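You operate a simulated robot arm through the tools that you are given. There is no shell and no other tool. Be economical: measure what you need, move in short steps, check, and stop when the job is done.

Carry out the task below with a simulated robot arm. There is one attempt and no reset: what you move stays moved.

Task
Plug in the green plug, then lock all three collars.

The check looks at the end state, three seconds after you hand in, the way a careful person would. Anything else that was tipped, shoved, dropped, spilled or broken makes it a failure.

Robot
A 6-joint arm with a four-finger gripper on a trunk, on a base that drives. Base frame: it is fixed to the floor where the robot stands at the start and does not move with it; the origin is under the middle of the robot, x ahead of it, y to its left, z up; the surface under the hand at the start is at about z = 800. Readings come in mm, rad, newtons and seconds.
With the tool pointing down near the work surface it reaches from about 100 to 920 mm from the robot's upright axis, wherever it stands. Its first joint turns from -2.897 to 2.897 rad. Places, roughly: blue plug (4x4x7 cm) [600, -200, 900]; blue socket [600, -200, 800]; green plug (4x4x7 cm) [500, 0, 800]; green socket [600, 0, 800]; ring of the blue socket [600, -200, 800]; ring of the green socket [600, 0, 800]; ring of the yellow socket [600, -100, 800]; yellow plug (4x4x7 cm) [600, -100, 900]; yellow socket [600, -100, 800]. Payload 3.43 kg.
Tool frame: the origin (TCP) lies between the finger pads and is the grasp point; the fingertips stand 30 mm ahead of it; z points along the fingers, y is the line along which they close. The gripper opens to 120 mm. The gripper's body begins 85 mm behind the TCP.
Orientation is that of the tool frame in the base frame, as [roll, pitch, yaw] about the fixed x, y, z axes, in that order (R = Rz(yaw) Ry(pitch) Rx(roll)). With the fingers straight down and closing along the base's y, the tool's x points along the base's -x, its y along +y and its z along -z.

Tools
- The arm moves only by the tool apply_moves. Its argument "deltas" is a list of rows, each a list of 7 numbers: the shift along the tool's x, y, z in mm, then the turn, a rotation vector about the tool's x, y, z in rad, then the opening, from 0 (shut) to 1 (fully open). In form: [[tx, ty, tz, ax, ay, az, gripper], ...]. A call has 1 to 12 rows; each row is the pose to reach, as a shift and turn from the pose commanded when the call began, along the tool's axes at that moment. Each row takes 0.2 s and may step no farther than 50 mm and 0.15 rad from the row before; otherwise, or with a gripper value out of range, the whole call is refused. Where a pose cannot be reached the arm comes as near as it can. A force on the tool above 40 N (or 10 N above the force at the start of the call, whichever is more), or a blocked arm, ends the call early, and 0.2 s more pass. The fingers move at their own pace and stop on an object; they squeeze with about 24 N. The grip force told is the motor's: it shows also when the fingers shut on nothing. Time passes only in rows, and 0.2 s behind the last, so rows that repeat a pose let the fingers close. The reply holds the time, the measured pose of the TCP, the force on the tool along the base axes, the opening and the grip force, in the units named above and with some noise, with the torque about the TCP (base axes, N m) and any sound that the robot's microphone picked up, and new pictures: "views" is both (left out), scene, wrist or none.
- Cameras (640 x 400 px; columns grow to the right, rows downward): "scene" is now at [53.9, 171.8, 1490.8]; the picture's right is [-0.36, -0.93, 0.00], its down [-0.66, 0.25, -0.71] and it looks along [0.66, -0.25, -0.71] (base axes); focal length 251 px, centre (320, 200). "wrist" rides on the gripper at [71, -17, -121] in the tool frame; the picture's right is [0.23, 0.97, 0.00], its down [-0.81, 0.19, -0.55] and it looks along [-0.54, 0.13, 0.83] (tool axes); focal length 275 px, centre (320, 200). There is no depth. A picture from a camera that has moved, and an enlarged one, comes with that camera's place and axes in the base frame and with its lens.
- lift_body(by): slides the trunk up (or, below 0, down) by that many mm; the arm and the scene camera ride with it, the base frame stays. It gives what a move gives, with no picture.
- drive_base(legs): drives the robot by 1 to 6 legs, each [ahead, left, turn to the left] in mm, mm and rad, along the robot's own axes; the way and the turn of a leg run together, so that a leg with both is an arc; at most 1500 mm and 3.142 rad a leg. The arm and the cameras ride along, it lands a little off, and it stops where it bumps. It gives what a move gives, and a new picture of the scene camera.
- aim_head(pan, tilt): turns the head with the scene camera to pan (to the left, within 2.094 rad either way) and tilt (down, from -0.506 to 1.204), counted from straight ahead of the robot. It gives what a move gives, and a new picture of the scene camera.
- zoom(camera, box): a new picture of the part [left, top, right, bottom] of that camera's present view, enlarged. It takes no simulated time.
- close_job(): hands the job in; it is judged then, once.

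Go step by step. Nothing tells you exact positions but the pictures and the camera data: compare them with the known pose of the tool, close in by small moves and look again before you grip or let go. The budget is 120 turns and 260 pictures, counting those below and the enlarged ones. Unless the task says otherwise, let go and move clear before handing in, and close with one line.

The tools are called after "Call:" by a JSON object that holds its "fn" and its "kwargs". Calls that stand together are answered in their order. apply_moves: Moves the arm, as the interface text tells. Its arguments: {"type":"object","properties":{"deltas":{"type":"array"},"views":{"type":"string","enum":["both","scene","wrist","none"]}},"required":["deltas"]} The other tools are called the same way: lift_body (by) slides the trunk up or down; drive_base (legs) drives the base; aim_head (pan, tilt) turns the head that bears the scene camera; zoom (camera, box) takes an enlarged picture of a part of a camera's view; close_job () hands the job in.

At the start:

```text
clock: 0.0
tcp_pos: [537.0, 103.0, 1028.9]
ee_rot: [-3.141, 0.001, -3.141]
contact_force: [0.2, -0.7, -0.8]
torque: [0.0, 0.0, 0.0]
opening: 120.1
gripper_force: 0.0
trunk travel left (down, up): [-75.0, 465.0]
robot x, y, heading: [3.2, 3.0, 0.002]
head pan, tilt: [-0.365, 0.787]
```

scene: 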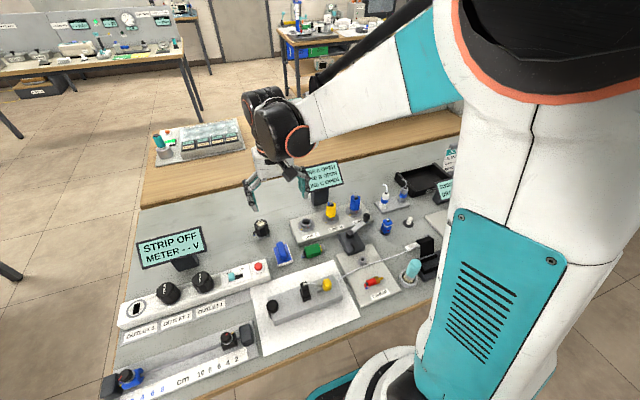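
wrist: 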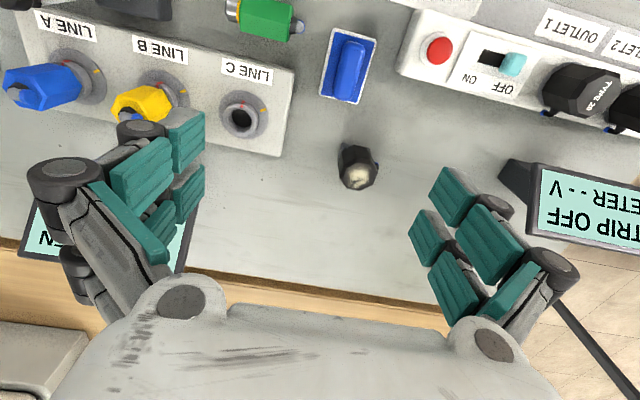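

I see a block with three sockets (LINE A blue, B yellow, C empty), and the green plug lying on the bench nearby. I'll zoom in to read the details.

Call:
{"fn": "zoom", "kwargs": {"camera": "scene", "box": [240, 150, 440, 275]}}

Call:
{"fn": "zoom", "kwargs": {"camera": "wrist", "box": [0, 0, 320, 200]}}

```text
3.20 times, centred on (340, 212) of scene
camera zoom: at [53.9, 171.8, 1490.8], right [-0.36, -0.93, 0.0], down [-0.66, 0.25, -0.71], along [0.66, -0.25, -0.71], focal length 805 px, centre (256, 160)
```

zoom: 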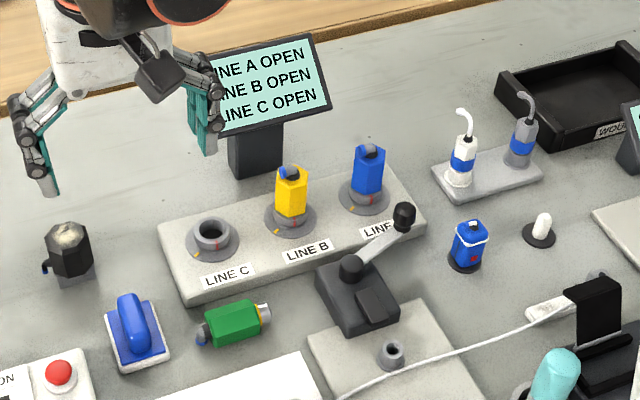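

```text
2.00 times, centred on (160, 100) of wrist
camera zoom: at [466.6, 86.3, 1148.8], right [-0.23, 0.97, 0.0], down [0.81, 0.19, 0.55], along [0.54, 0.13, -0.83], focal length 551 px, centre (640, 400)
```

zoom: 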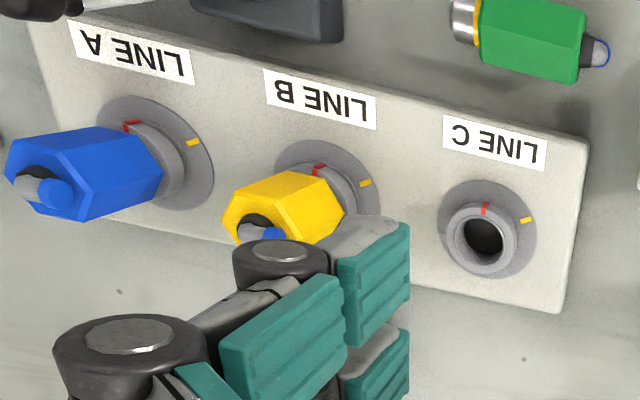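

The red marks sit on the sockets' rings and the yellow marks on the discs. By rough estimate, C is at (580, 24), B at (573, -56), A at (578, -142), and the green plug lies at (482, 34). I'll move the wrist camera closer to see the mechanism.

Call:
{"fn": "apply_moves", "kwargs": {"deltas": [[5, -31, 22, 0, 0, 0, 1], [10, -62, 45, 0, 0, 0, 1], [16, -93, 70, 0, 0, 0, 1]], "views": "wrist"}}

Call:
{"fn": "zoom", "kwargs": {"camera": "wrist", "box": [200, 0, 520, 200]}}

Call:
{"fn": "zoom", "kwargs": {"camera": "wrist", "box": [240, 120, 400, 220]}}

```text
clock: 0.8
tcp_pos: [525.3, 7.5, 957.2]
ee_rot: [3.14, 0.001, 3.141]
contact_force: [0.0, 0.7, -0.4]
torque: [-0.01, 0.04, 0.04]
opening: 120.0
gripper_force: 0.1
trunk travel left (down, up): [-75.0, 465.0]
robot x, y, heading: [0.5, -0.8, -0.002]
head pan, tilt: [-0.365, 0.787]
camera wrist: at [453.9, -8.0, 1078.8], right [-0.23, 0.97, 0.0], down [0.81, 0.19, 0.55], along [0.54, 0.13, -0.83], focal length 275 px, centre (320, 200)
```

wrist: 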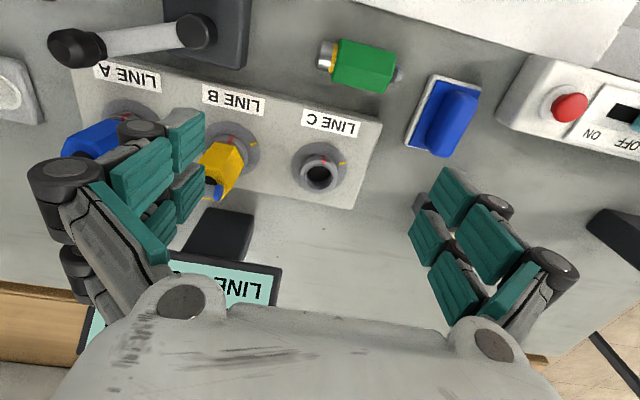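

```text
2.00 times, centred on (360, 100) of wrist
camera zoom: at [453.9, -8.0, 1078.8], right [-0.23, 0.97, 0.0], down [0.81, 0.19, 0.55], along [0.54, 0.13, -0.83], focal length 551 px, centre (240, 400)
```

zoom: 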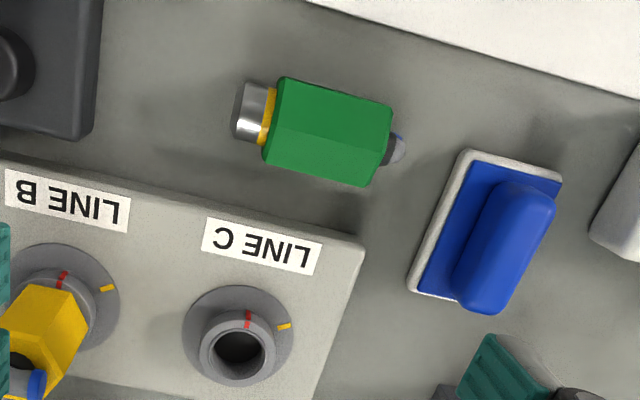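

```text
4.00 times, centred on (320, 170) of wrist
camera zoom: at [453.9, -8.0, 1078.8], right [-0.23, 0.97, 0.0], down [0.81, 0.19, 0.55], along [0.54, 0.13, -0.83], focal length 1101 px, centre (320, 320)
```

zoom: 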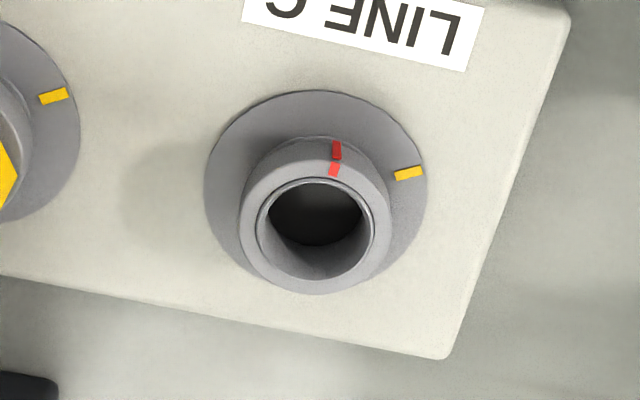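

The collar is the raised ring with the red mark, and it should turn about 60° clockwise to bring red to yellow. Green lies along y with its silver end toward -y, centred near (480, 37). I'll look closer at the plug.

Call:
{"fn": "zoom", "kwargs": {"camera": "wrist", "box": [304, 25, 416, 95]}}

Call:
{"fn": "zoom", "kwargs": {"camera": "scene", "box": [282, 230, 362, 280]}}

Call:
{"fn": "zoom", "kwargs": {"camera": "scene", "box": [285, 185, 381, 245]}}

```text
5.71 times, centred on (360, 60) of wrist
camera zoom: at [453.9, -8.0, 1078.8], right [-0.23, 0.97, 0.0], down [0.81, 0.19, 0.55], along [0.54, 0.13, -0.83], focal length 1573 px, centre (91, 1000)
```

zoom: 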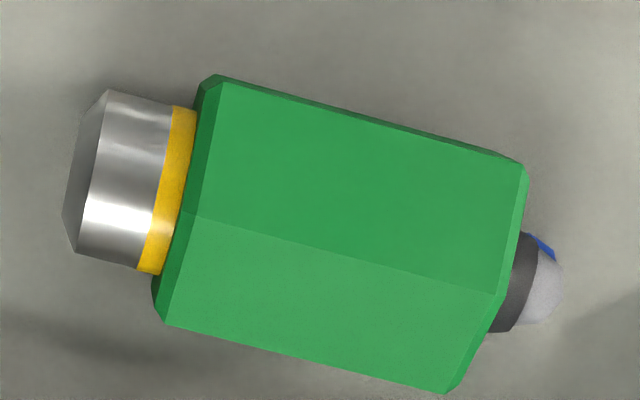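

```text
8.00 times, centred on (322, 255) of scene
camera zoom: at [53.9, 171.9, 1490.7], right [-0.36, -0.93, 0.0], down [-0.66, 0.25, -0.71], along [0.66, -0.25, -0.71], focal length 2011 px, centre (304, -240)
```

zoom: 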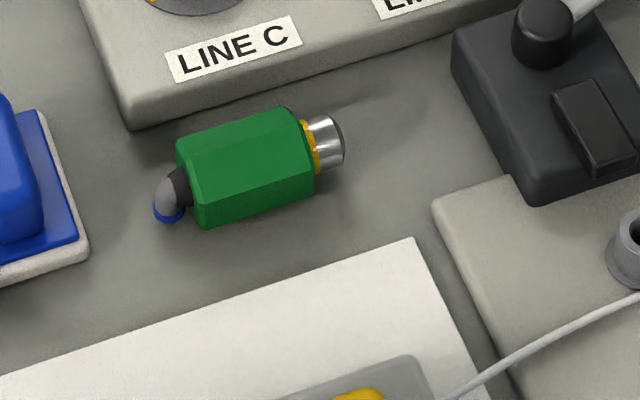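

```text
6.67 times, centred on (333, 215) of scene
camera zoom: at [53.9, 171.9, 1490.7], right [-0.36, -0.93, 0.0], down [-0.66, 0.25, -0.71], along [0.66, -0.25, -0.71], focal length 1676 px, centre (233, 100)
```

zoom: 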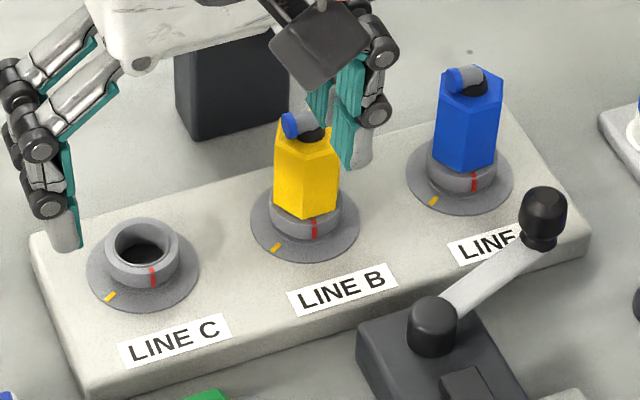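

The ring marks are clear, and the plug is a hex with a round silver nose. My plan is to grip it with the tool tilted 45° (body on the +y side), so that standing it upright leaves the tool 45° from above. First I'll yaw -90° and move near it.

Call:
{"fn": "apply_moves", "kwargs": {"deltas": [[4, 8, 0, 0, 0, -0.1428, 0.6], [8, 17, 0, 0, 0, -0.2856, 0.42], [12, 25, 0, 0, 0, -0.4284, 0.42], [16, 34, 0, 0, 0, -0.5712, 0.42], [20, 42, 0, 0, 0, -0.714, 0.42], [24, 50, 0, 0, 0, -0.8568, 0.42], [28, 59, 0, 0, 0, -0.9996, 0.42], [32, 67, 0, 0, 0, -1.1424, 0.42], [36, 76, 0, 0, 0, -1.2852, 0.42], [40, 84, 0, 0, 0, -1.428, 0.42], [47, 92, 0, 0, 0, -1.5708, 0.42]], "views": "wrist"}}

```text
clock: 3.2
tcp_pos: [475.9, 100.5, 957.3]
ee_rot: [3.14, 0.001, -1.568]
contact_force: [-1.2, -0.7, 0.5]
torque: [-0.01, 0.02, 0.02]
opening: 50.3
gripper_force: 0.2
trunk travel left (down, up): [-75.0, 465.0]
robot x, y, heading: [-1.2, 0.6, 0.002]
head pan, tilt: [-0.365, 0.787]
camera wrist: at [492.7, 30.1, 1078.9], right [-0.97, -0.23, 0.0], down [-0.19, 0.81, 0.55], along [-0.13, 0.54, -0.83], focal length 275 px, centre (320, 200)
```

wrist: 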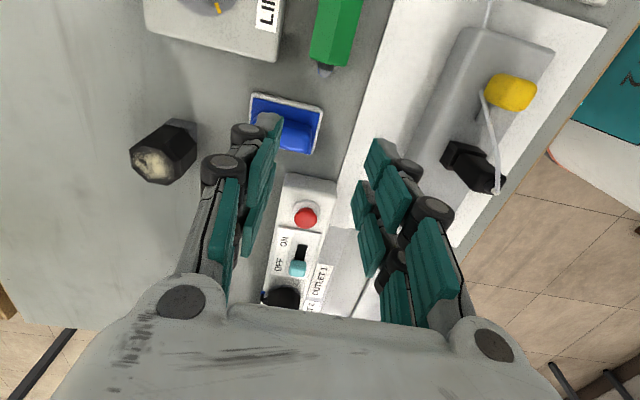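

The yaw is done. Next I'll tilt 45° so the fingers point to -y and down, and lower to a pre-grasp.

Call:
{"fn": "apply_moves", "kwargs": {"deltas": [[1, 0, 11, 0, 0.131, 0, 0.42], [2, 0, 22, 0, 0.262, 0, 0.42], [3, 0, 33, 0, 0.393, 0, 0.42], [3, 0, 44, 0, 0.524, 0, 0.42], [3, 0, 55, 0, 0.655, 0, 0.42], [3, 0, 67, 0, 0.7854, 0, 0.42]], "views": "both"}}

Call:
{"fn": "zoom", "kwargs": {"camera": "wrist", "box": [200, 60, 440, 210]}}

```text
clock: 4.6
tcp_pos: [475.7, 98.9, 890.2]
ee_rot: [-3.141, -0.788, -1.57]
contact_force: [0.7, 0.1, 1.0]
torque: [0.0, 0.01, 0.01]
opening: 50.4
gripper_force: 0.0
trunk travel left (down, up): [-75.0, 465.0]
robot x, y, heading: [0.9, 0.6, 0.004]
head pan, tilt: [-0.365, 0.787]
camera scene: at [54.0, 171.9, 1490.7], right [-0.36, -0.93, 0.0], down [-0.66, 0.25, -0.71], along [0.66, -0.25, -0.71], focal length 251 px, centre (320, 200)
camera wrist: at [492.9, 134.8, 1026.4], right [-0.97, -0.16, 0.16], down [-0.19, 0.96, -0.18], along [-0.13, -0.21, -0.97], focal length 275 px, centre (320, 200)
```

scene: 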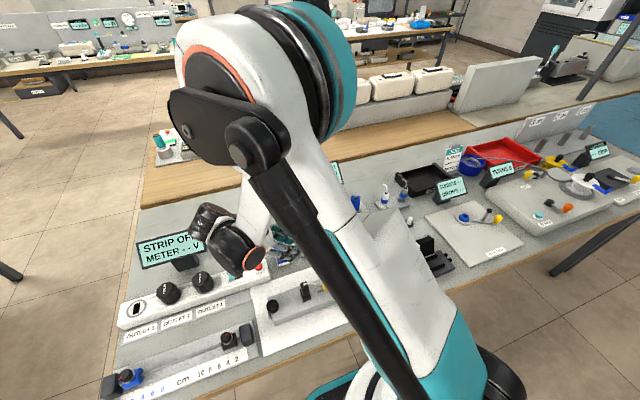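
wrist: 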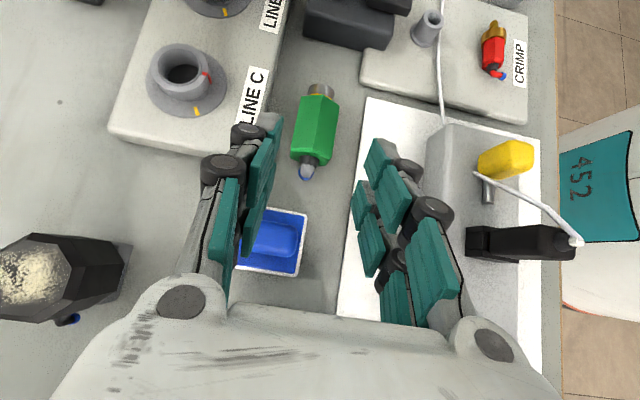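

```text
2.67 times, centred on (320, 135) of wrist
camera zoom: at [492.9, 134.8, 1026.4], right [-0.97, -0.16, 0.16], down [-0.19, 0.96, -0.18], along [-0.13, -0.21, -0.97], focal length 734 px, centre (320, 373)
```

zoom: 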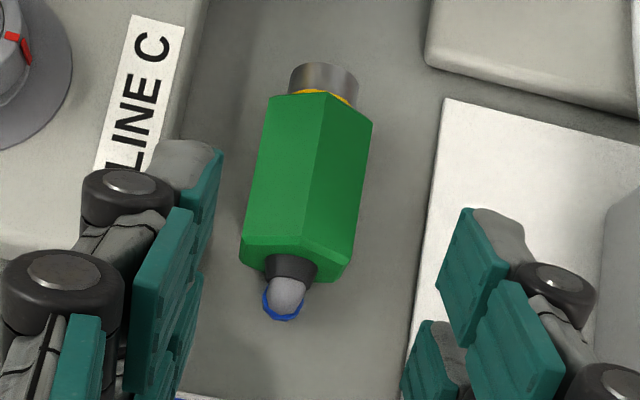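

The plug centre is confirmed at about (479, 36, 818). I'll advance along the tilted approach until the pads straddle the body slightly tailward of its centre.

Call:
{"fn": "apply_moves", "kwargs": {"deltas": [[-10, -2, 0, 0, 0, 0, 0.42], [-10, -2, 25, 0, 0, 0, 0.42], [-10, -2, 50, 0, 0, 0, 0.42], [-10, -2, 72, 0, 0, 0, 0.42]], "views": "wrist"}}

Call:
{"fn": "zoom", "kwargs": {"camera": "wrist", "box": [200, 60, 440, 210]}}

```text
clock: 5.6
tcp_pos: [475.9, 59.1, 838.9]
ee_rot: [-3.139, -0.789, -1.569]
contact_force: [-6.1, 4.4, 20.2]
torque: [-0.1, 0.25, 0.06]
opening: 31.9
gripper_force: 36.0
trunk travel left (down, up): [-75.0, 465.0]
robot x, y, heading: [-1.6, 2.2, -0.002]
head pan, tilt: [-0.365, 0.787]
stopped in row 4: the force on the tool passed its limit at 69 N (the readings are from after the stop); the commanded pose is now the measured one
camera wrist: at [491.9, 94.3, 974.0], right [-0.97, -0.16, 0.16], down [-0.19, 0.96, -0.19], along [-0.13, -0.21, -0.97], focal length 275 px, centre (320, 200)
```

wrist: 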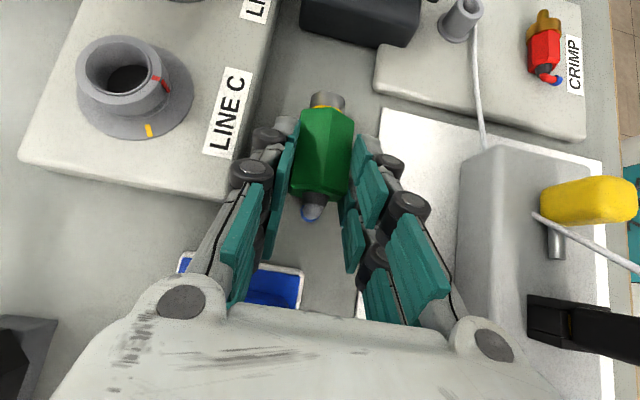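

```text
2.67 times, centred on (320, 135) of wrist
camera zoom: at [491.9, 94.3, 974.0], right [-0.97, -0.16, 0.16], down [-0.19, 0.96, -0.19], along [-0.13, -0.21, -0.97], focal length 734 px, centre (320, 373)
```

zoom: 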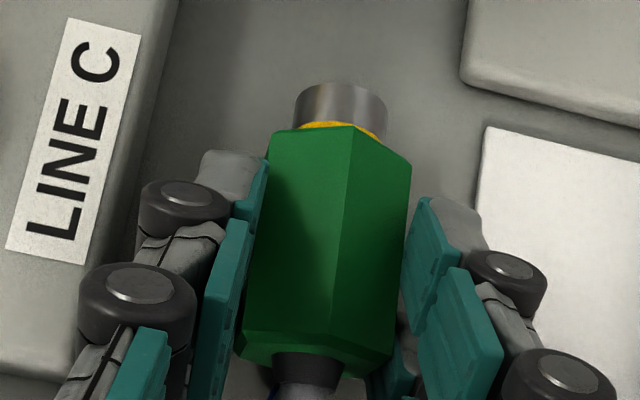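

Contact came early; the +x finger knuckle may be touching the block edge. I'll back off a little and re-read.

Call:
{"fn": "apply_moves", "kwargs": {"deltas": [[0, 0, -8, 0, 0, 0, 0.42], [0, 0, -14, 0, 0, 0, 0.42], [0, 0, -14, 0, 0, 0, 0.42]], "views": "wrist"}}

Call:
{"fn": "zoom", "kwargs": {"camera": "wrist", "box": [200, 60, 440, 210]}}

Call:
{"fn": "zoom", "kwargs": {"camera": "scene", "box": [240, 200, 400, 300]}}

```text
clock: 6.4
tcp_pos: [475.8, 68.4, 845.4]
ee_rot: [3.14, -0.79, -1.567]
contact_force: [-0.8, 0.6, 0.7]
torque: [0.02, 0.02, 0.01]
opening: 50.6
gripper_force: 0.1
trunk travel left (down, up): [-75.0, 465.0]
robot x, y, heading: [-0.8, 0.1, 0.0]
head pan, tilt: [-0.365, 0.787]
camera wrist: at [494.0, 104.0, 982.2], right [-0.97, -0.16, 0.16], down [-0.19, 0.96, -0.19], along [-0.13, -0.21, -0.97], focal length 275 px, centre (320, 200)
```

wrist: 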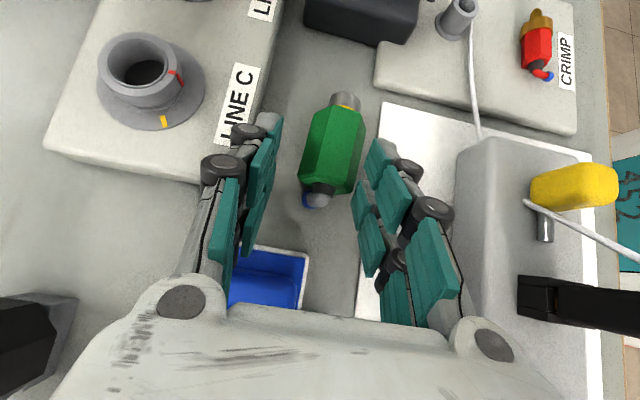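

```text
2.67 times, centred on (320, 135) of wrist
camera zoom: at [494.0, 104.0, 982.2], right [-0.97, -0.16, 0.16], down [-0.19, 0.96, -0.19], along [-0.13, -0.21, -0.97], focal length 734 px, centre (320, 373)
```

zoom: 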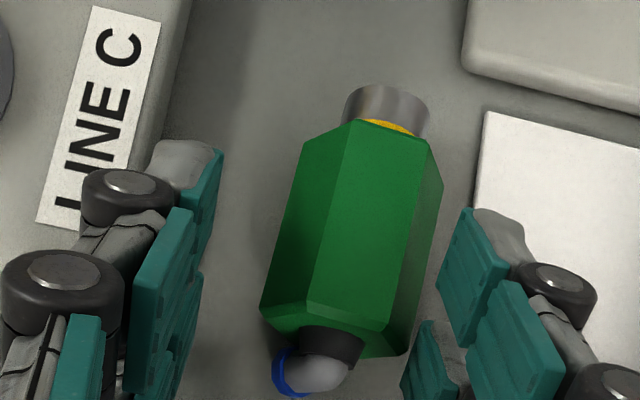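

```text
4.00 times, centred on (320, 250) of scene
camera zoom: at [53.9, 172.0, 1490.7], right [-0.36, -0.93, 0.0], down [-0.66, 0.25, -0.71], along [0.66, -0.25, -0.71], focal length 1006 px, centre (320, 0)
```

zoom: 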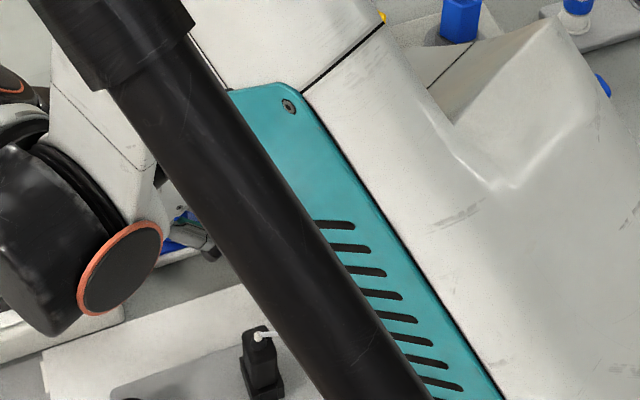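

The +x finger linkage (about 29 mm thick) hit the block edge at x≈520. The plug has shifted about 8 mm away from the block and yawed slightly, centre ≈(471, 34). I'll match its yaw, shift to -x, narrow the opening and go in again.

Call:
{"fn": "apply_moves", "kwargs": {"deltas": [[0, 3, -6, -0.04, 0, 0.04, 0.37], [0, 6, -6, -0.081, 0, 0.081, 0.37], [1, 6, 6, -0.081, 0, 0.081, 0.37], [1, 6, 17, -0.081, 0, 0.081, 0.37], [1, 6, 17, -0.081, 0, 0.081, 0.37]], "views": "wrist"}}

Call:
{"fn": "zoom", "kwargs": {"camera": "wrist", "box": [200, 60, 440, 210]}}

```text
clock: 7.7
tcp_pos: [469.5, 55.8, 838.0]
ee_rot: [-3.138, -0.791, -1.681]
contact_force: [1.2, 5.9, 20.2]
torque: [0.16, -0.07, 0.12]
opening: 45.6
gripper_force: 1.0
trunk travel left (down, up): [-75.0, 465.0]
robot x, y, heading: [3.2, -6.3, 0.008]
head pan, tilt: [-0.365, 0.787]
stopped in row 5: the force on the tool passed its limit at 42 N (the readings are from after the stop); the commanded pose is now the measured one
camera wrist: at [491.3, 90.7, 973.6], right [-0.99, -0.05, 0.16], down [-0.08, 0.98, -0.19], along [-0.15, -0.2, -0.97], focal length 275 px, centre (320, 200)
```

wrist: 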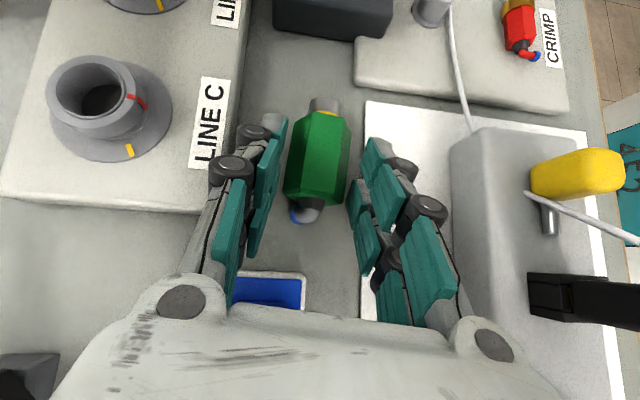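

```text
2.67 times, centred on (320, 135) of wrist
camera zoom: at [491.3, 90.7, 973.6], right [-0.99, -0.05, 0.16], down [-0.08, 0.98, -0.19], along [-0.15, -0.2, -0.97], focal length 734 px, centre (320, 373)
```

zoom: 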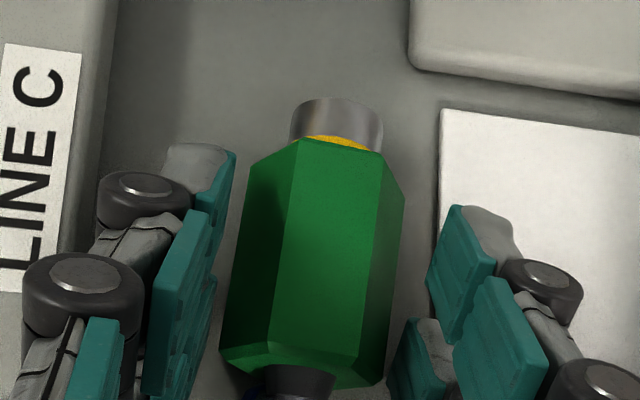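

The fingertips touched the bench, and the pads now straddle the body. I'll ease up about 2 mm and close.

Call:
{"fn": "apply_moves", "kwargs": {"deltas": [[0, 0, -2, 0, 0, 0, 0.37], [0, 0, -2, 0, 0, 0, 0.25], [0, 0, -2, 0, 0, 0, 0.15], [0, 0, -2, 0, 0, 0, 0.0], [0, 0, -2, 0, 0, 0, 0.0]], "views": "wrist"}}

Call:
{"fn": "zoom", "kwargs": {"camera": "wrist", "box": [200, 60, 440, 210]}}

```text
clock: 8.9
tcp_pos: [471.7, 58.1, 837.6]
ee_rot: [-3.139, -0.788, -1.681]
contact_force: [-1.0, -0.7, 1.4]
torque: [-0.02, 0.08, 0.04]
opening: 35.6
gripper_force: 24.5
trunk travel left (down, up): [-75.0, 465.0]
robot x, y, heading: [0.0, -3.7, 0.006]
head pan, tilt: [-0.365, 0.787]
camera wrist: at [491.7, 91.4, 974.2], right [-0.99, -0.05, 0.16], down [-0.08, 0.98, -0.19], along [-0.15, -0.2, -0.97], focal length 275 px, centre (320, 200)
```

wrist: 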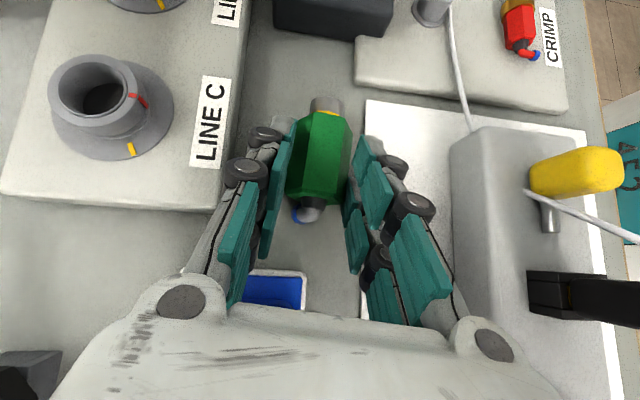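

```text
2.67 times, centred on (320, 135) of wrist
camera zoom: at [491.7, 91.4, 974.2], right [-0.99, -0.05, 0.16], down [-0.08, 0.98, -0.19], along [-0.15, -0.2, -0.97], focal length 734 px, centre (320, 373)
```

zoom: 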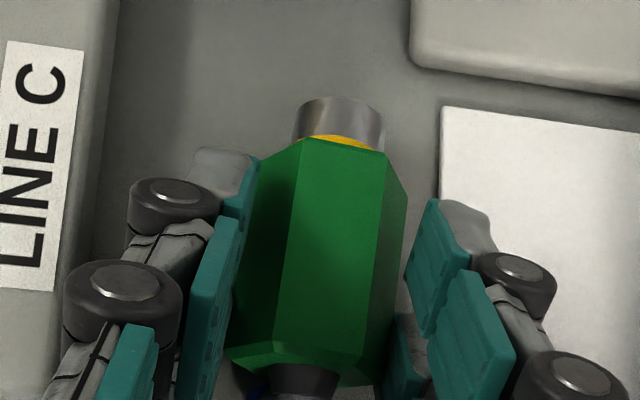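

It's gripped at 35.6 mm. I'll lift straight up slowly and check the hold.

Call:
{"fn": "apply_moves", "kwargs": {"deltas": [[7, 0, -7, 0, 0, 0, 0], [21, 0, -21, 0, 0, 0, 0], [42, 0, -42, 0, 0, 0, 0], [70, 0, -70, 0, 0, 0, 0], [99, 0, -99, 0, 0, 0, 0], [127, 0, -127, 0, 0, 0, 0]], "views": "both"}}

Call:
{"fn": "zoom", "kwargs": {"camera": "wrist", "box": [200, 60, 440, 210]}}

```text
clock: 10.3
tcp_pos: [469.9, 59.7, 1017.0]
ee_rot: [3.142, -0.789, -1.682]
contact_force: [0.0, -0.4, -1.3]
torque: [0.0, 0.0, 0.03]
opening: 35.5
gripper_force: 23.7
trunk travel left (down, up): [-75.0, 465.0]
robot x, y, heading: [2.5, 1.7, 0.003]
head pan, tilt: [-0.365, 0.787]
camera scene: at [53.6, 172.2, 1490.8], right [-0.36, -0.93, 0.0], down [-0.66, 0.25, -0.71], along [0.66, -0.25, -0.71], focal length 251 px, centre (320, 200)
camera wrist: at [490.8, 92.4, 1153.3], right [-0.99, -0.05, 0.16], down [-0.08, 0.98, -0.19], along [-0.15, -0.2, -0.97], focal length 275 px, centre (320, 200)
```

scene: 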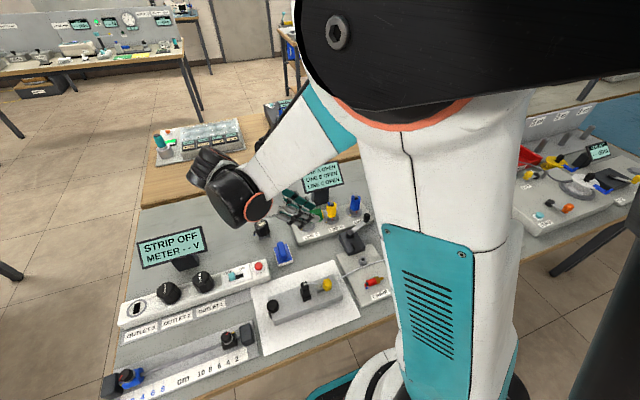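
wrist: 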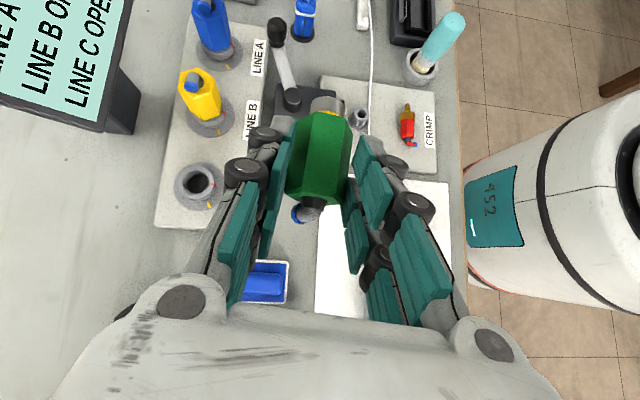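

```text
2.67 times, centred on (320, 135) of wrist
camera zoom: at [490.8, 92.4, 1153.3], right [-0.99, -0.05, 0.16], down [-0.08, 0.98, -0.19], along [-0.15, -0.2, -0.97], focal length 734 px, centre (320, 373)
```

zoom: 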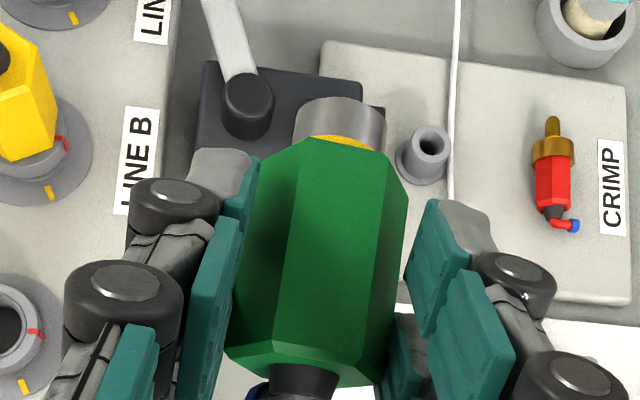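

The plug is held firmly. Now I'll rotate 90° about the closing axis to bring the silver end down.

Call:
{"fn": "apply_moves", "kwargs": {"deltas": [[0, 0, 0, 0, -0.1428, 0, 0], [0, 0, 0, 0, -0.2856, 0, 0], [0, 0, 0, 0, -0.4284, 0, 0], [0, 0, 0, 0, -0.5712, 0, 0], [0, 0, 0, 0, -0.714, 0, 0], [0, 0, 0, 0, -0.8568, 0, 0], [0, 0, 0, 0, -0.9996, 0, 0], [0, 0, 0, 0, -1.1424, 0, 0], [0, 0, 0, 0, -1.2852, 0, 0], [0, 0, 0, 0, -1.428, 0, 0], [0, 0, 0, 0, -1.5708, 0, 0]], "views": "both"}}

```text
clock: 12.7
tcp_pos: [470.8, 58.8, 1016.8]
ee_rot: [-3.14, 0.783, -1.68]
contact_force: [0.1, 0.2, -0.5]
torque: [-0.02, 0.0, -0.01]
opening: 35.2
gripper_force: 24.4
trunk travel left (down, up): [-75.0, 465.0]
robot x, y, heading: [2.4, -0.4, -0.001]
head pan, tilt: [-0.365, 0.787]
camera scene: at [53.8, 172.2, 1490.7], right [-0.36, -0.93, 0.0], down [-0.66, 0.25, -0.71], along [0.66, -0.25, -0.71], focal length 251 px, centre (320, 200)
camera wrist: at [473.1, -78.1, 1052.8], right [-0.98, -0.06, -0.16], down [-0.17, 0.2, 0.96], along [-0.02, 0.98, -0.21], focal length 275 px, centre (320, 200)
```

scene: 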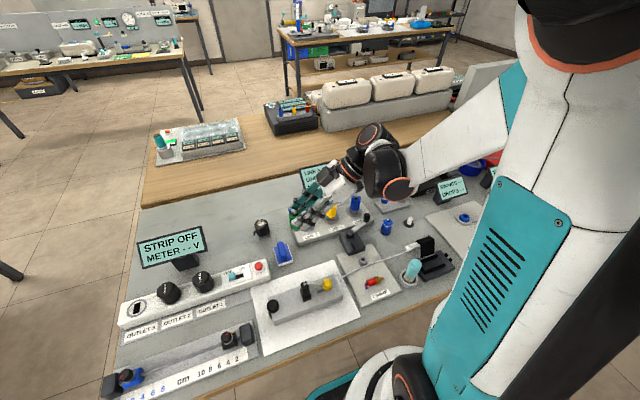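
wrist: 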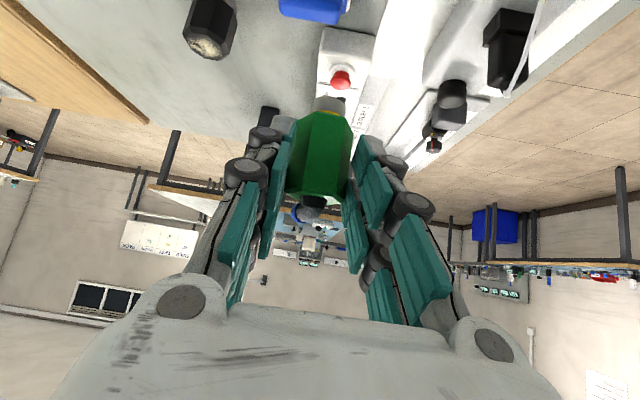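

The plug is upright with the silver end down. Now I'll yaw about the vertical so the tool body faces the robot.

Call:
{"fn": "apply_moves", "kwargs": {"deltas": [[0, 0, 0, 0.094, 0, 0.094, 0], [0, 0, 0, 0.188, 0, 0.188, 0], [0, 0, 0, 0.282, 0, 0.282, 0], [0, 0, 0, 0.376, 0, 0.376, 0], [0, 0, 0, 0.47, 0, 0.47, 0], [0, 0, 0, 0.564, 0, 0.564, 0], [0, 0, 0, 0.658, 0, 0.658, 0], [0, 0, 0, 0.752, 0, 0.752, 0], [0, 0, 0, 0.846, 0, 0.846, 0], [0, 0, 0, 0.94, 0, 0.94, 0], [0, 0, 0, 1.032, 0, 1.032, 0]], "views": "both"}}

Call:
{"fn": "zoom", "kwargs": {"camera": "wrist", "box": [200, 60, 440, 210]}}

```text
clock: 15.1
tcp_pos: [471.3, 57.8, 1017.6]
ee_rot: [-3.134, 0.786, -3.136]
contact_force: [-0.6, 0.4, -1.1]
torque: [0.04, -0.02, -0.01]
opening: 35.3
gripper_force: 24.0
trunk travel left (down, up): [-75.0, 465.0]
robot x, y, heading: [1.8, 0.1, -0.0]
head pan, tilt: [-0.365, 0.787]
camera scene: at [23.6, 129.7, 1497.8], right [-0.84, -0.54, 0.0], down [-0.35, 0.54, -0.76], along [0.41, -0.64, -0.65], focal length 251 px, centre (320, 200)
camera wrist: at [335.9, 42.2, 1053.0], right [-0.16, 0.97, -0.17], down [0.18, 0.2, 0.96], along [0.97, 0.13, -0.21], focal length 275 px, centre (320, 200)
```

scene: 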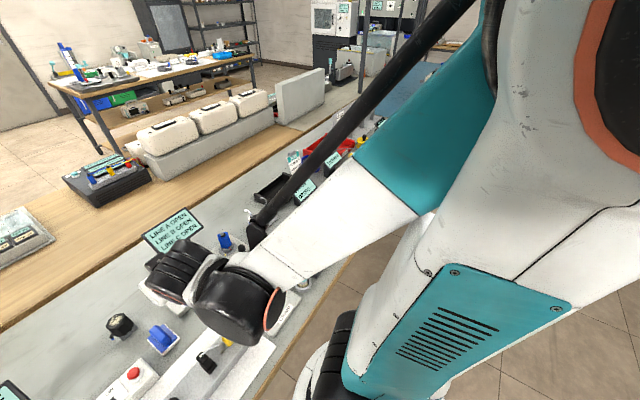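
wrist: 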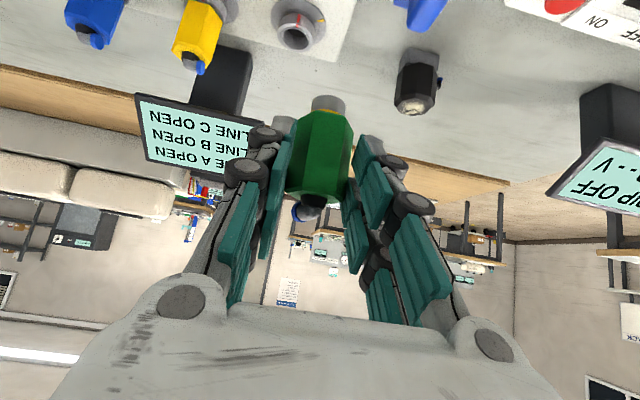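

```text
2.67 times, centred on (320, 135) of wrist
camera zoom: at [335.9, 42.2, 1053.0], right [-0.16, 0.97, -0.17], down [0.18, 0.2, 0.96], along [0.97, 0.13, -0.21], focal length 734 px, centre (320, 373)
```

zoom: 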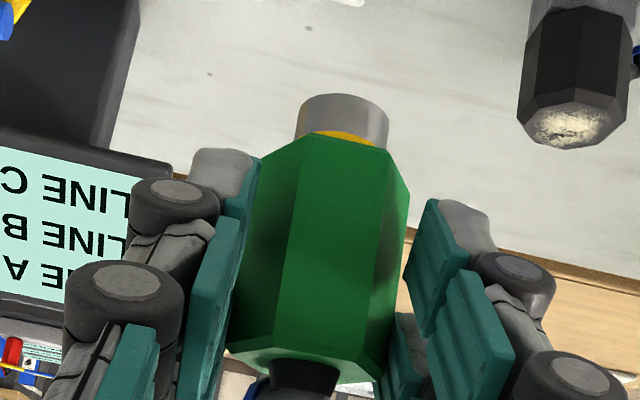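

The plug is vertical. In the tool frame its axis is about 20 mm ahead of the TCP and the silver end about 58 mm below it. Socket C is at about (580, 23, 840). I'll move to 30 mm above it and re-aim the head to see.

Call:
{"fn": "apply_moves", "kwargs": {"deltas": [[0, -12, 40, 0, 0, 0, 0], [0, -24, 80, 0, 0, 0, 0], [0.6, -35, 110, 0, 0, 0, 0], [0.6, -35, 126, 0, 0, 0, 0], [0.6, -35, 126, 0, 0, 0, 0]], "views": "wrist"}}

Call:
{"fn": "zoom", "kwargs": {"camera": "wrist", "box": [200, 0, 440, 150]}}

Call:
{"fn": "aim_head", "kwargs": {"pan": -0.2, "tilt": 0.787}}

```text
clock: 16.3
tcp_pos: [559.7, 23.1, 928.9]
ee_rot: [-3.136, 0.785, -3.135]
contact_force: [-0.3, -1.2, -0.4]
torque: [-0.01, 0.02, -0.01]
opening: 35.3
gripper_force: 24.4
trunk travel left (down, up): [-75.0, 465.0]
robot x, y, heading: [-0.4, 2.7, 0.0]
head pan, tilt: [-0.365, 0.787]
camera wrist: at [424.4, 7.1, 965.2], right [-0.16, 0.97, -0.17], down [0.18, 0.2, 0.96], along [0.97, 0.13, -0.21], focal length 275 px, centre (320, 200)
```

wrist: 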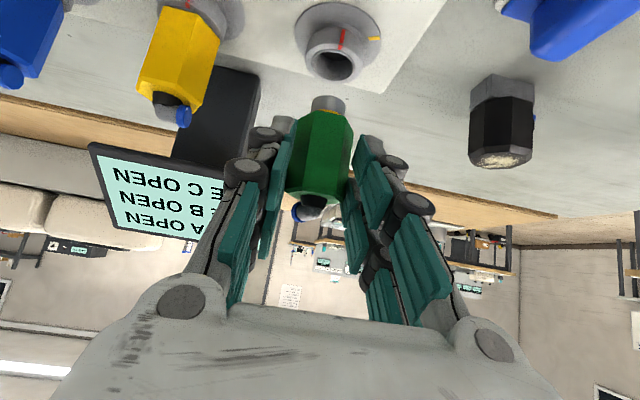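

```text
2.67 times, centred on (320, 75) of wrist
camera zoom: at [424.4, 7.1, 965.2], right [-0.16, 0.97, -0.17], down [0.18, 0.2, 0.96], along [0.97, 0.13, -0.21], focal length 734 px, centre (320, 533)
```

zoom: 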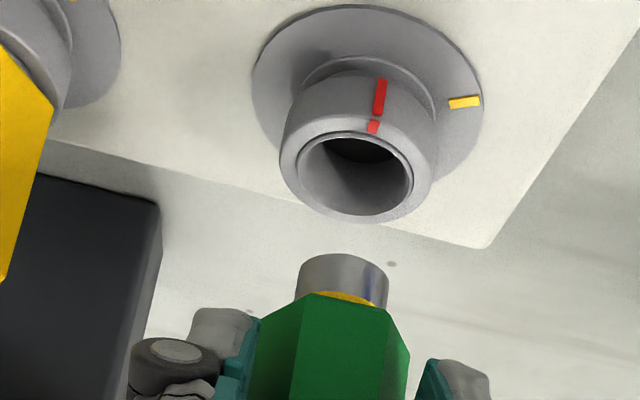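

```text
clock: 17.0
tcp_pos: [559.4, 24.4, 929.4]
ee_rot: [-3.138, 0.786, -3.136]
contact_force: [-0.2, -0.3, -1.0]
torque: [-0.03, 0.03, -0.01]
opening: 35.1
gripper_force: 23.6
trunk travel left (down, up): [-75.0, 465.0]
robot x, y, heading: [-0.5, 1.7, 0.006]
head pan, tilt: [-0.201, 0.787]
camera scene: at [57.5, 184.9, 1490.8], right [-0.2, -0.98, 0.0], down [-0.69, 0.14, -0.71], along [0.69, -0.14, -0.71], focal length 251 px, centre (320, 200)
```

scene: 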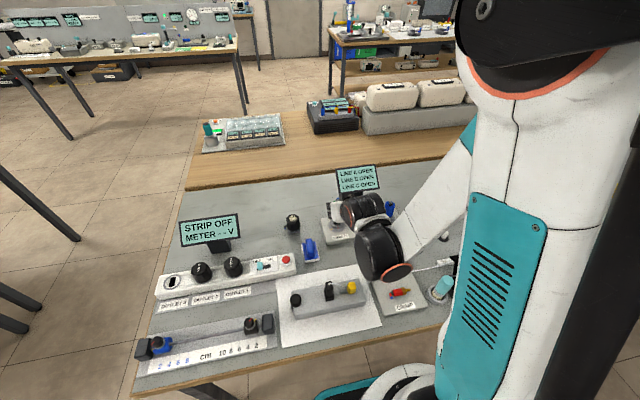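

Laterally, tip and ring match (y≈21.6 for both). I'll lower to about 6 mm above the ring and check depth.

Call:
{"fn": "apply_moves", "kwargs": {"deltas": [[8, 0, 8, 0, 0, 0, 0], [16, 0, 16, 0, 0, 0, 0], [17, 0, 17, 0, 0, 0, 0]], "views": "wrist"}}

Call:
{"fn": "zoom", "kwargs": {"camera": "wrist", "box": [240, 20, 400, 120]}}

```text
clock: 17.8
tcp_pos: [564.5, 23.6, 920.5]
ee_rot: [-3.137, 0.783, -3.138]
contact_force: [0.4, 0.2, -0.1]
torque: [0.03, -0.01, 0.01]
opening: 35.0
gripper_force: 23.8
out of reach, approached as far as the arm can: row 1, 2, 3
trunk travel left (down, up): [-75.0, 465.0]
robot x, y, heading: [-3.3, 3.4, -0.001]
head pan, tilt: [-0.201, 0.787]
camera wrist: at [428.7, 7.2, 955.6], right [-0.16, 0.97, -0.17], down [0.18, 0.2, 0.96], along [0.97, 0.13, -0.21], focal length 275 px, centre (320, 200)
```

wrist: 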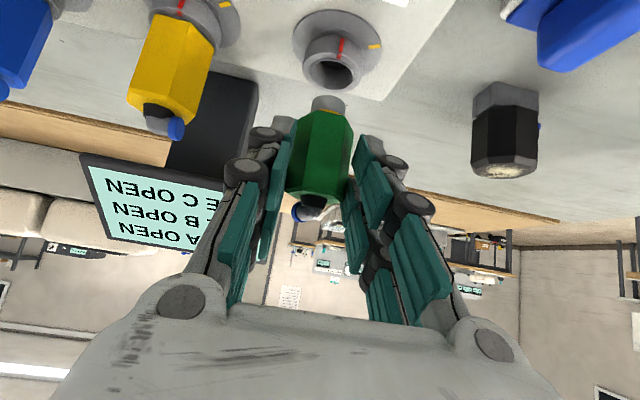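

```text
4.00 times, centred on (320, 70) of wrist
camera zoom: at [428.7, 7.2, 955.6], right [-0.16, 0.97, -0.17], down [0.18, 0.2, 0.96], along [0.97, 0.13, -0.21], focal length 1101 px, centre (320, 720)
```

zoom: 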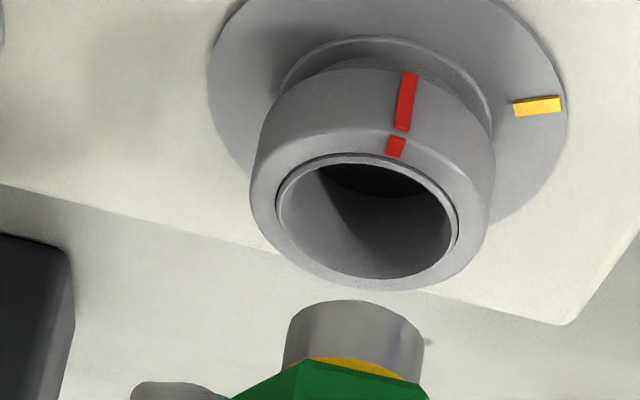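

The arm can't go lower in this pose, so I'll raise the arm 40 mm relative to its shoulder, then use the trunk for the descent.

Call:
{"fn": "apply_moves", "kwargs": {"deltas": [[-12, 0, -16, 0, 0, 0, 0], [-24.7, 0, -31.8, 0, 0, 0, 0], [-24.7, 0, -31.8, 0, 0, 0, 0]], "views": "none"}}

Call:
{"fn": "lift_body", "kwargs": {"by": -40}}

Call:
{"fn": "zoom", "kwargs": {"camera": "wrist", "box": [200, 0, 440, 150]}}

```text
clock: 18.6
tcp_pos: [560.9, 24.8, 961.2]
ee_rot: [-3.136, 0.788, -3.137]
contact_force: [-0.4, -0.3, 0.8]
torque: [0.01, -0.05, -0.04]
opening: 35.3
gripper_force: 24.2
trunk travel left (down, up): [-75.0, 465.0]
robot x, y, heading: [3.7, 0.9, 0.0]
head pan, tilt: [-0.201, 0.787]
```

```text
clock: 19.4
tcp_pos: [560.2, 24.6, 921.5]
ee_rot: [-3.137, 0.785, -3.136]
contact_force: [0.5, -0.1, -1.0]
torque: [0.0, 0.0, 0.01]
opening: 35.5
gripper_force: 24.0
trunk travel left (down, up): [-35.0, 505.0]
robot x, y, heading: [-2.7, 5.1, 0.003]
head pan, tilt: [-0.201, 0.787]
```

```text
2.67 times, centred on (320, 75) of wrist
camera zoom: at [424.2, 7.8, 956.5], right [-0.16, 0.97, -0.17], down [0.18, 0.2, 0.96], along [0.97, 0.13, -0.21], focal length 734 px, centre (320, 533)
```

zoom: 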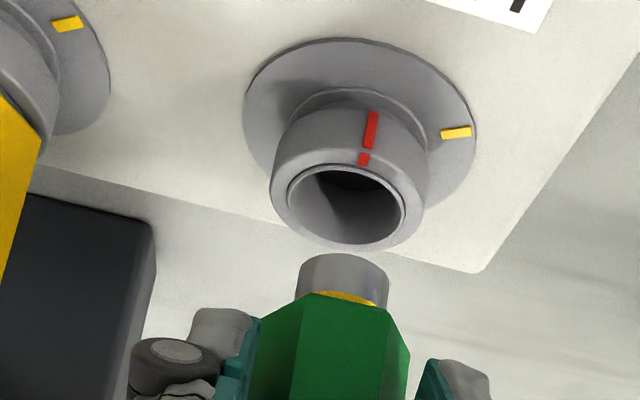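

Depth looks consistent, and the tip is about 1 mm too far +y. I'll correct that and lower the trunk 14 mm.

Call:
{"fn": "apply_moves", "kwargs": {"deltas": [[0, -1, 0, 0, 0, 0, 0]], "views": "none"}}

Call:
{"fn": "lift_body", "kwargs": {"by": -14}}

Call:
{"fn": "zoom", "kwargs": {"camera": "wrist", "box": [240, 40, 400, 140]}}

```text
clock: 19.8
tcp_pos: [559.3, 23.5, 920.9]
ee_rot: [-3.136, 0.786, -3.136]
contact_force: [0.2, -0.5, 0.1]
torque: [0.01, -0.02, -0.01]
opening: 35.1
gripper_force: 24.4
trunk travel left (down, up): [-35.0, 505.0]
robot x, y, heading: [-2.1, -0.1, 0.003]
head pan, tilt: [-0.201, 0.787]
```

```text
clock: 20.4
tcp_pos: [559.8, 24.0, 907.2]
ee_rot: [-3.136, 0.785, -3.137]
contact_force: [0.1, -0.2, -0.6]
torque: [0.01, 0.02, 0.02]
opening: 35.1
gripper_force: 24.3
trunk travel left (down, up): [-21.0, 519.0]
robot x, y, heading: [1.9, 2.6, -0.003]
head pan, tilt: [-0.201, 0.787]
```

```text
4.00 times, centred on (320, 90) of wrist
camera zoom: at [424.5, 7.1, 942.4], right [-0.16, 0.97, -0.17], down [0.18, 0.2, 0.96], along [0.97, 0.13, -0.21], focal length 1101 px, centre (320, 640)
```

zoom: 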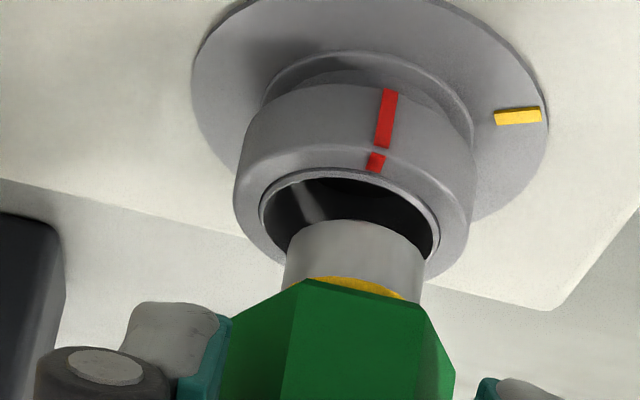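

Silver is about 22 mm across and the bore about 28 mm; the tip seems 1.5 mm too far +y. I'll shift and lower 8 mm into the bore.

Call:
{"fn": "apply_moves", "kwargs": {"deltas": [[0, -1.5, 0, 0, 0, 0, 0]], "views": "none"}}

Call:
{"fn": "lift_body", "kwargs": {"by": -8}}

Call:
{"fn": "zoom", "kwargs": {"camera": "wrist", "box": [240, 40, 400, 140]}}

```text
clock: 20.9
tcp_pos: [560.9, 22.1, 907.1]
ee_rot: [-3.133, 0.784, -3.136]
contact_force: [0.5, -0.6, -0.3]
torque: [0.03, 0.01, -0.02]
opening: 35.1
gripper_force: 23.6
trunk travel left (down, up): [-21.0, 519.0]
robot x, y, heading: [-0.2, -0.5, 0.003]
head pan, tilt: [-0.201, 0.787]
```

```text
clock: 21.4
tcp_pos: [559.5, 20.8, 897.7]
ee_rot: [-3.135, 0.787, -3.137]
contact_force: [-1.2, -0.2, -0.4]
torque: [-0.01, 0.04, -0.01]
opening: 35.1
gripper_force: 24.2
trunk travel left (down, up): [-13.0, 527.0]
robot x, y, heading: [0.2, -1.4, 0.002]
head pan, tilt: [-0.201, 0.787]
```

```text
4.00 times, centred on (320, 90) of wrist
camera zoom: at [424.3, 5.6, 934.1], right [-0.16, 0.97, -0.17], down [0.18, 0.2, 0.96], along [0.97, 0.13, -0.21], focal length 1101 px, centre (320, 640)
```

zoom: 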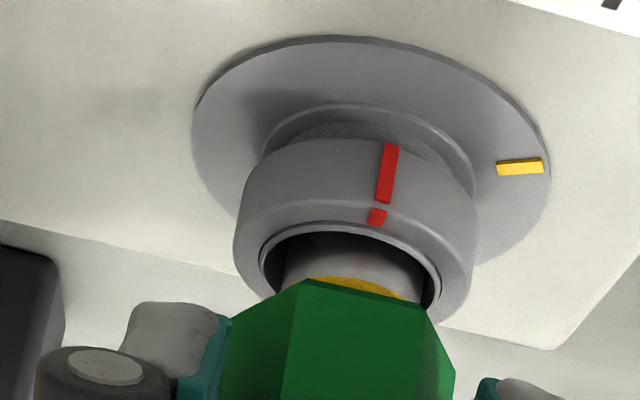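

The tip is entering the bore freely. I'll shift 0.7 mm to -y and lower the rest.

Call:
{"fn": "apply_moves", "kwargs": {"deltas": [[0, -0.7, 0, 0, 0, 0, 0]], "views": "none"}}

Call:
{"fn": "lift_body", "kwargs": {"by": -8}}

Call:
{"fn": "zoom", "kwargs": {"camera": "wrist", "box": [240, 40, 400, 140]}}

```text
clock: 21.8
tcp_pos: [560.2, 21.3, 898.8]
ee_rot: [-3.136, 0.787, -3.137]
contact_force: [0.1, 0.8, -0.5]
torque: [0.02, 0.02, 0.0]
opening: 34.9
gripper_force: 23.9
trunk travel left (down, up): [-13.0, 527.0]
robot x, y, heading: [2.5, -4.6, 0.006]
head pan, tilt: [-0.201, 0.787]
```

```text
clock: 22.4
tcp_pos: [560.9, 21.3, 890.9]
ee_rot: [-3.137, 0.788, -3.138]
contact_force: [-0.6, -0.2, 1.6]
torque: [0.01, 0.03, 0.02]
opening: 35.1
gripper_force: 24.2
trunk travel left (down, up): [-5.0, 535.0]
robot x, y, heading: [5.6, 0.3, -0.002]
head pan, tilt: [-0.201, 0.787]
```

```text
4.00 times, centred on (320, 90) of wrist
camera zoom: at [424.9, 4.9, 926.2], right [-0.16, 0.97, -0.17], down [0.18, 0.2, 0.96], along [0.97, 0.13, -0.21], focal length 1101 px, centre (320, 640)
```

zoom: 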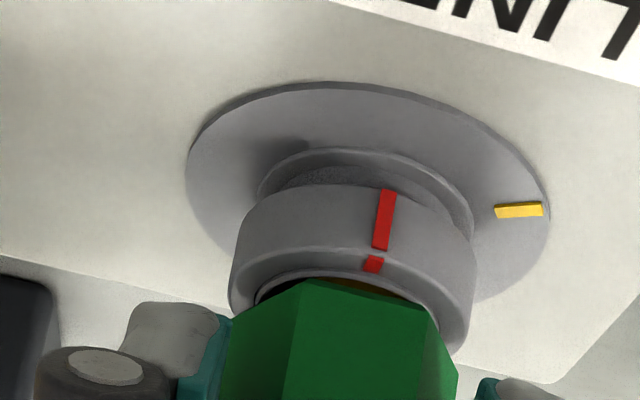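

Almost seated. I'll use the last 5 mm of trunk travel.

Call:
{"fn": "lift_body", "kwargs": {"by": -5}}

Call:
{"fn": "zoom", "kwargs": {"camera": "wrist", "box": [240, 40, 400, 140]}}

Call:
{"fn": "zoom", "kwargs": {"camera": "wrist", "box": [0, 0, 400, 250]}}

```text
clock: 22.9
tcp_pos: [559.8, 21.6, 887.7]
ee_rot: [-3.136, 0.792, -3.137]
contact_force: [4.0, 1.2, 35.0]
torque: [-0.02, -0.98, -0.02]
opening: 35.3
gripper_force: 23.5
trunk travel left (down, up): [0.0, 540.0]
robot x, y, heading: [-3.6, 0.6, 0.004]
head pan, tilt: [-0.201, 0.787]
```

```text
4.00 times, centred on (320, 90) of wrist
camera zoom: at [424.2, 5.1, 922.4], right [-0.16, 0.97, -0.17], down [0.18, 0.2, 0.96], along [0.97, 0.13, -0.2], focal length 1101 px, centre (320, 640)
```

zoom: 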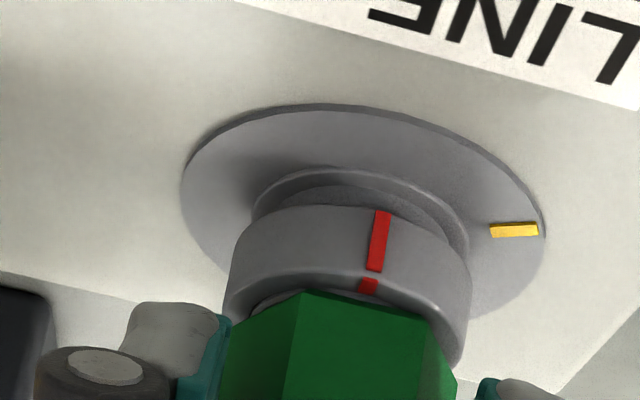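

```text
1.60 times, centred on (200, 125) of wrist
camera zoom: at [424.2, 5.1, 922.4], right [-0.16, 0.97, -0.17], down [0.18, 0.2, 0.96], along [0.97, 0.13, -0.2], focal length 440 px, centre (512, 320)
```

zoom: 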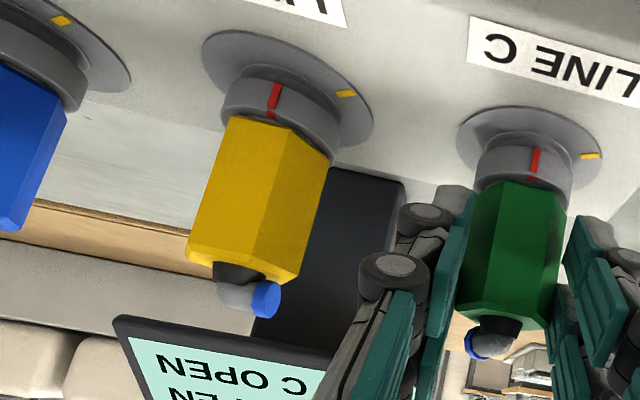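

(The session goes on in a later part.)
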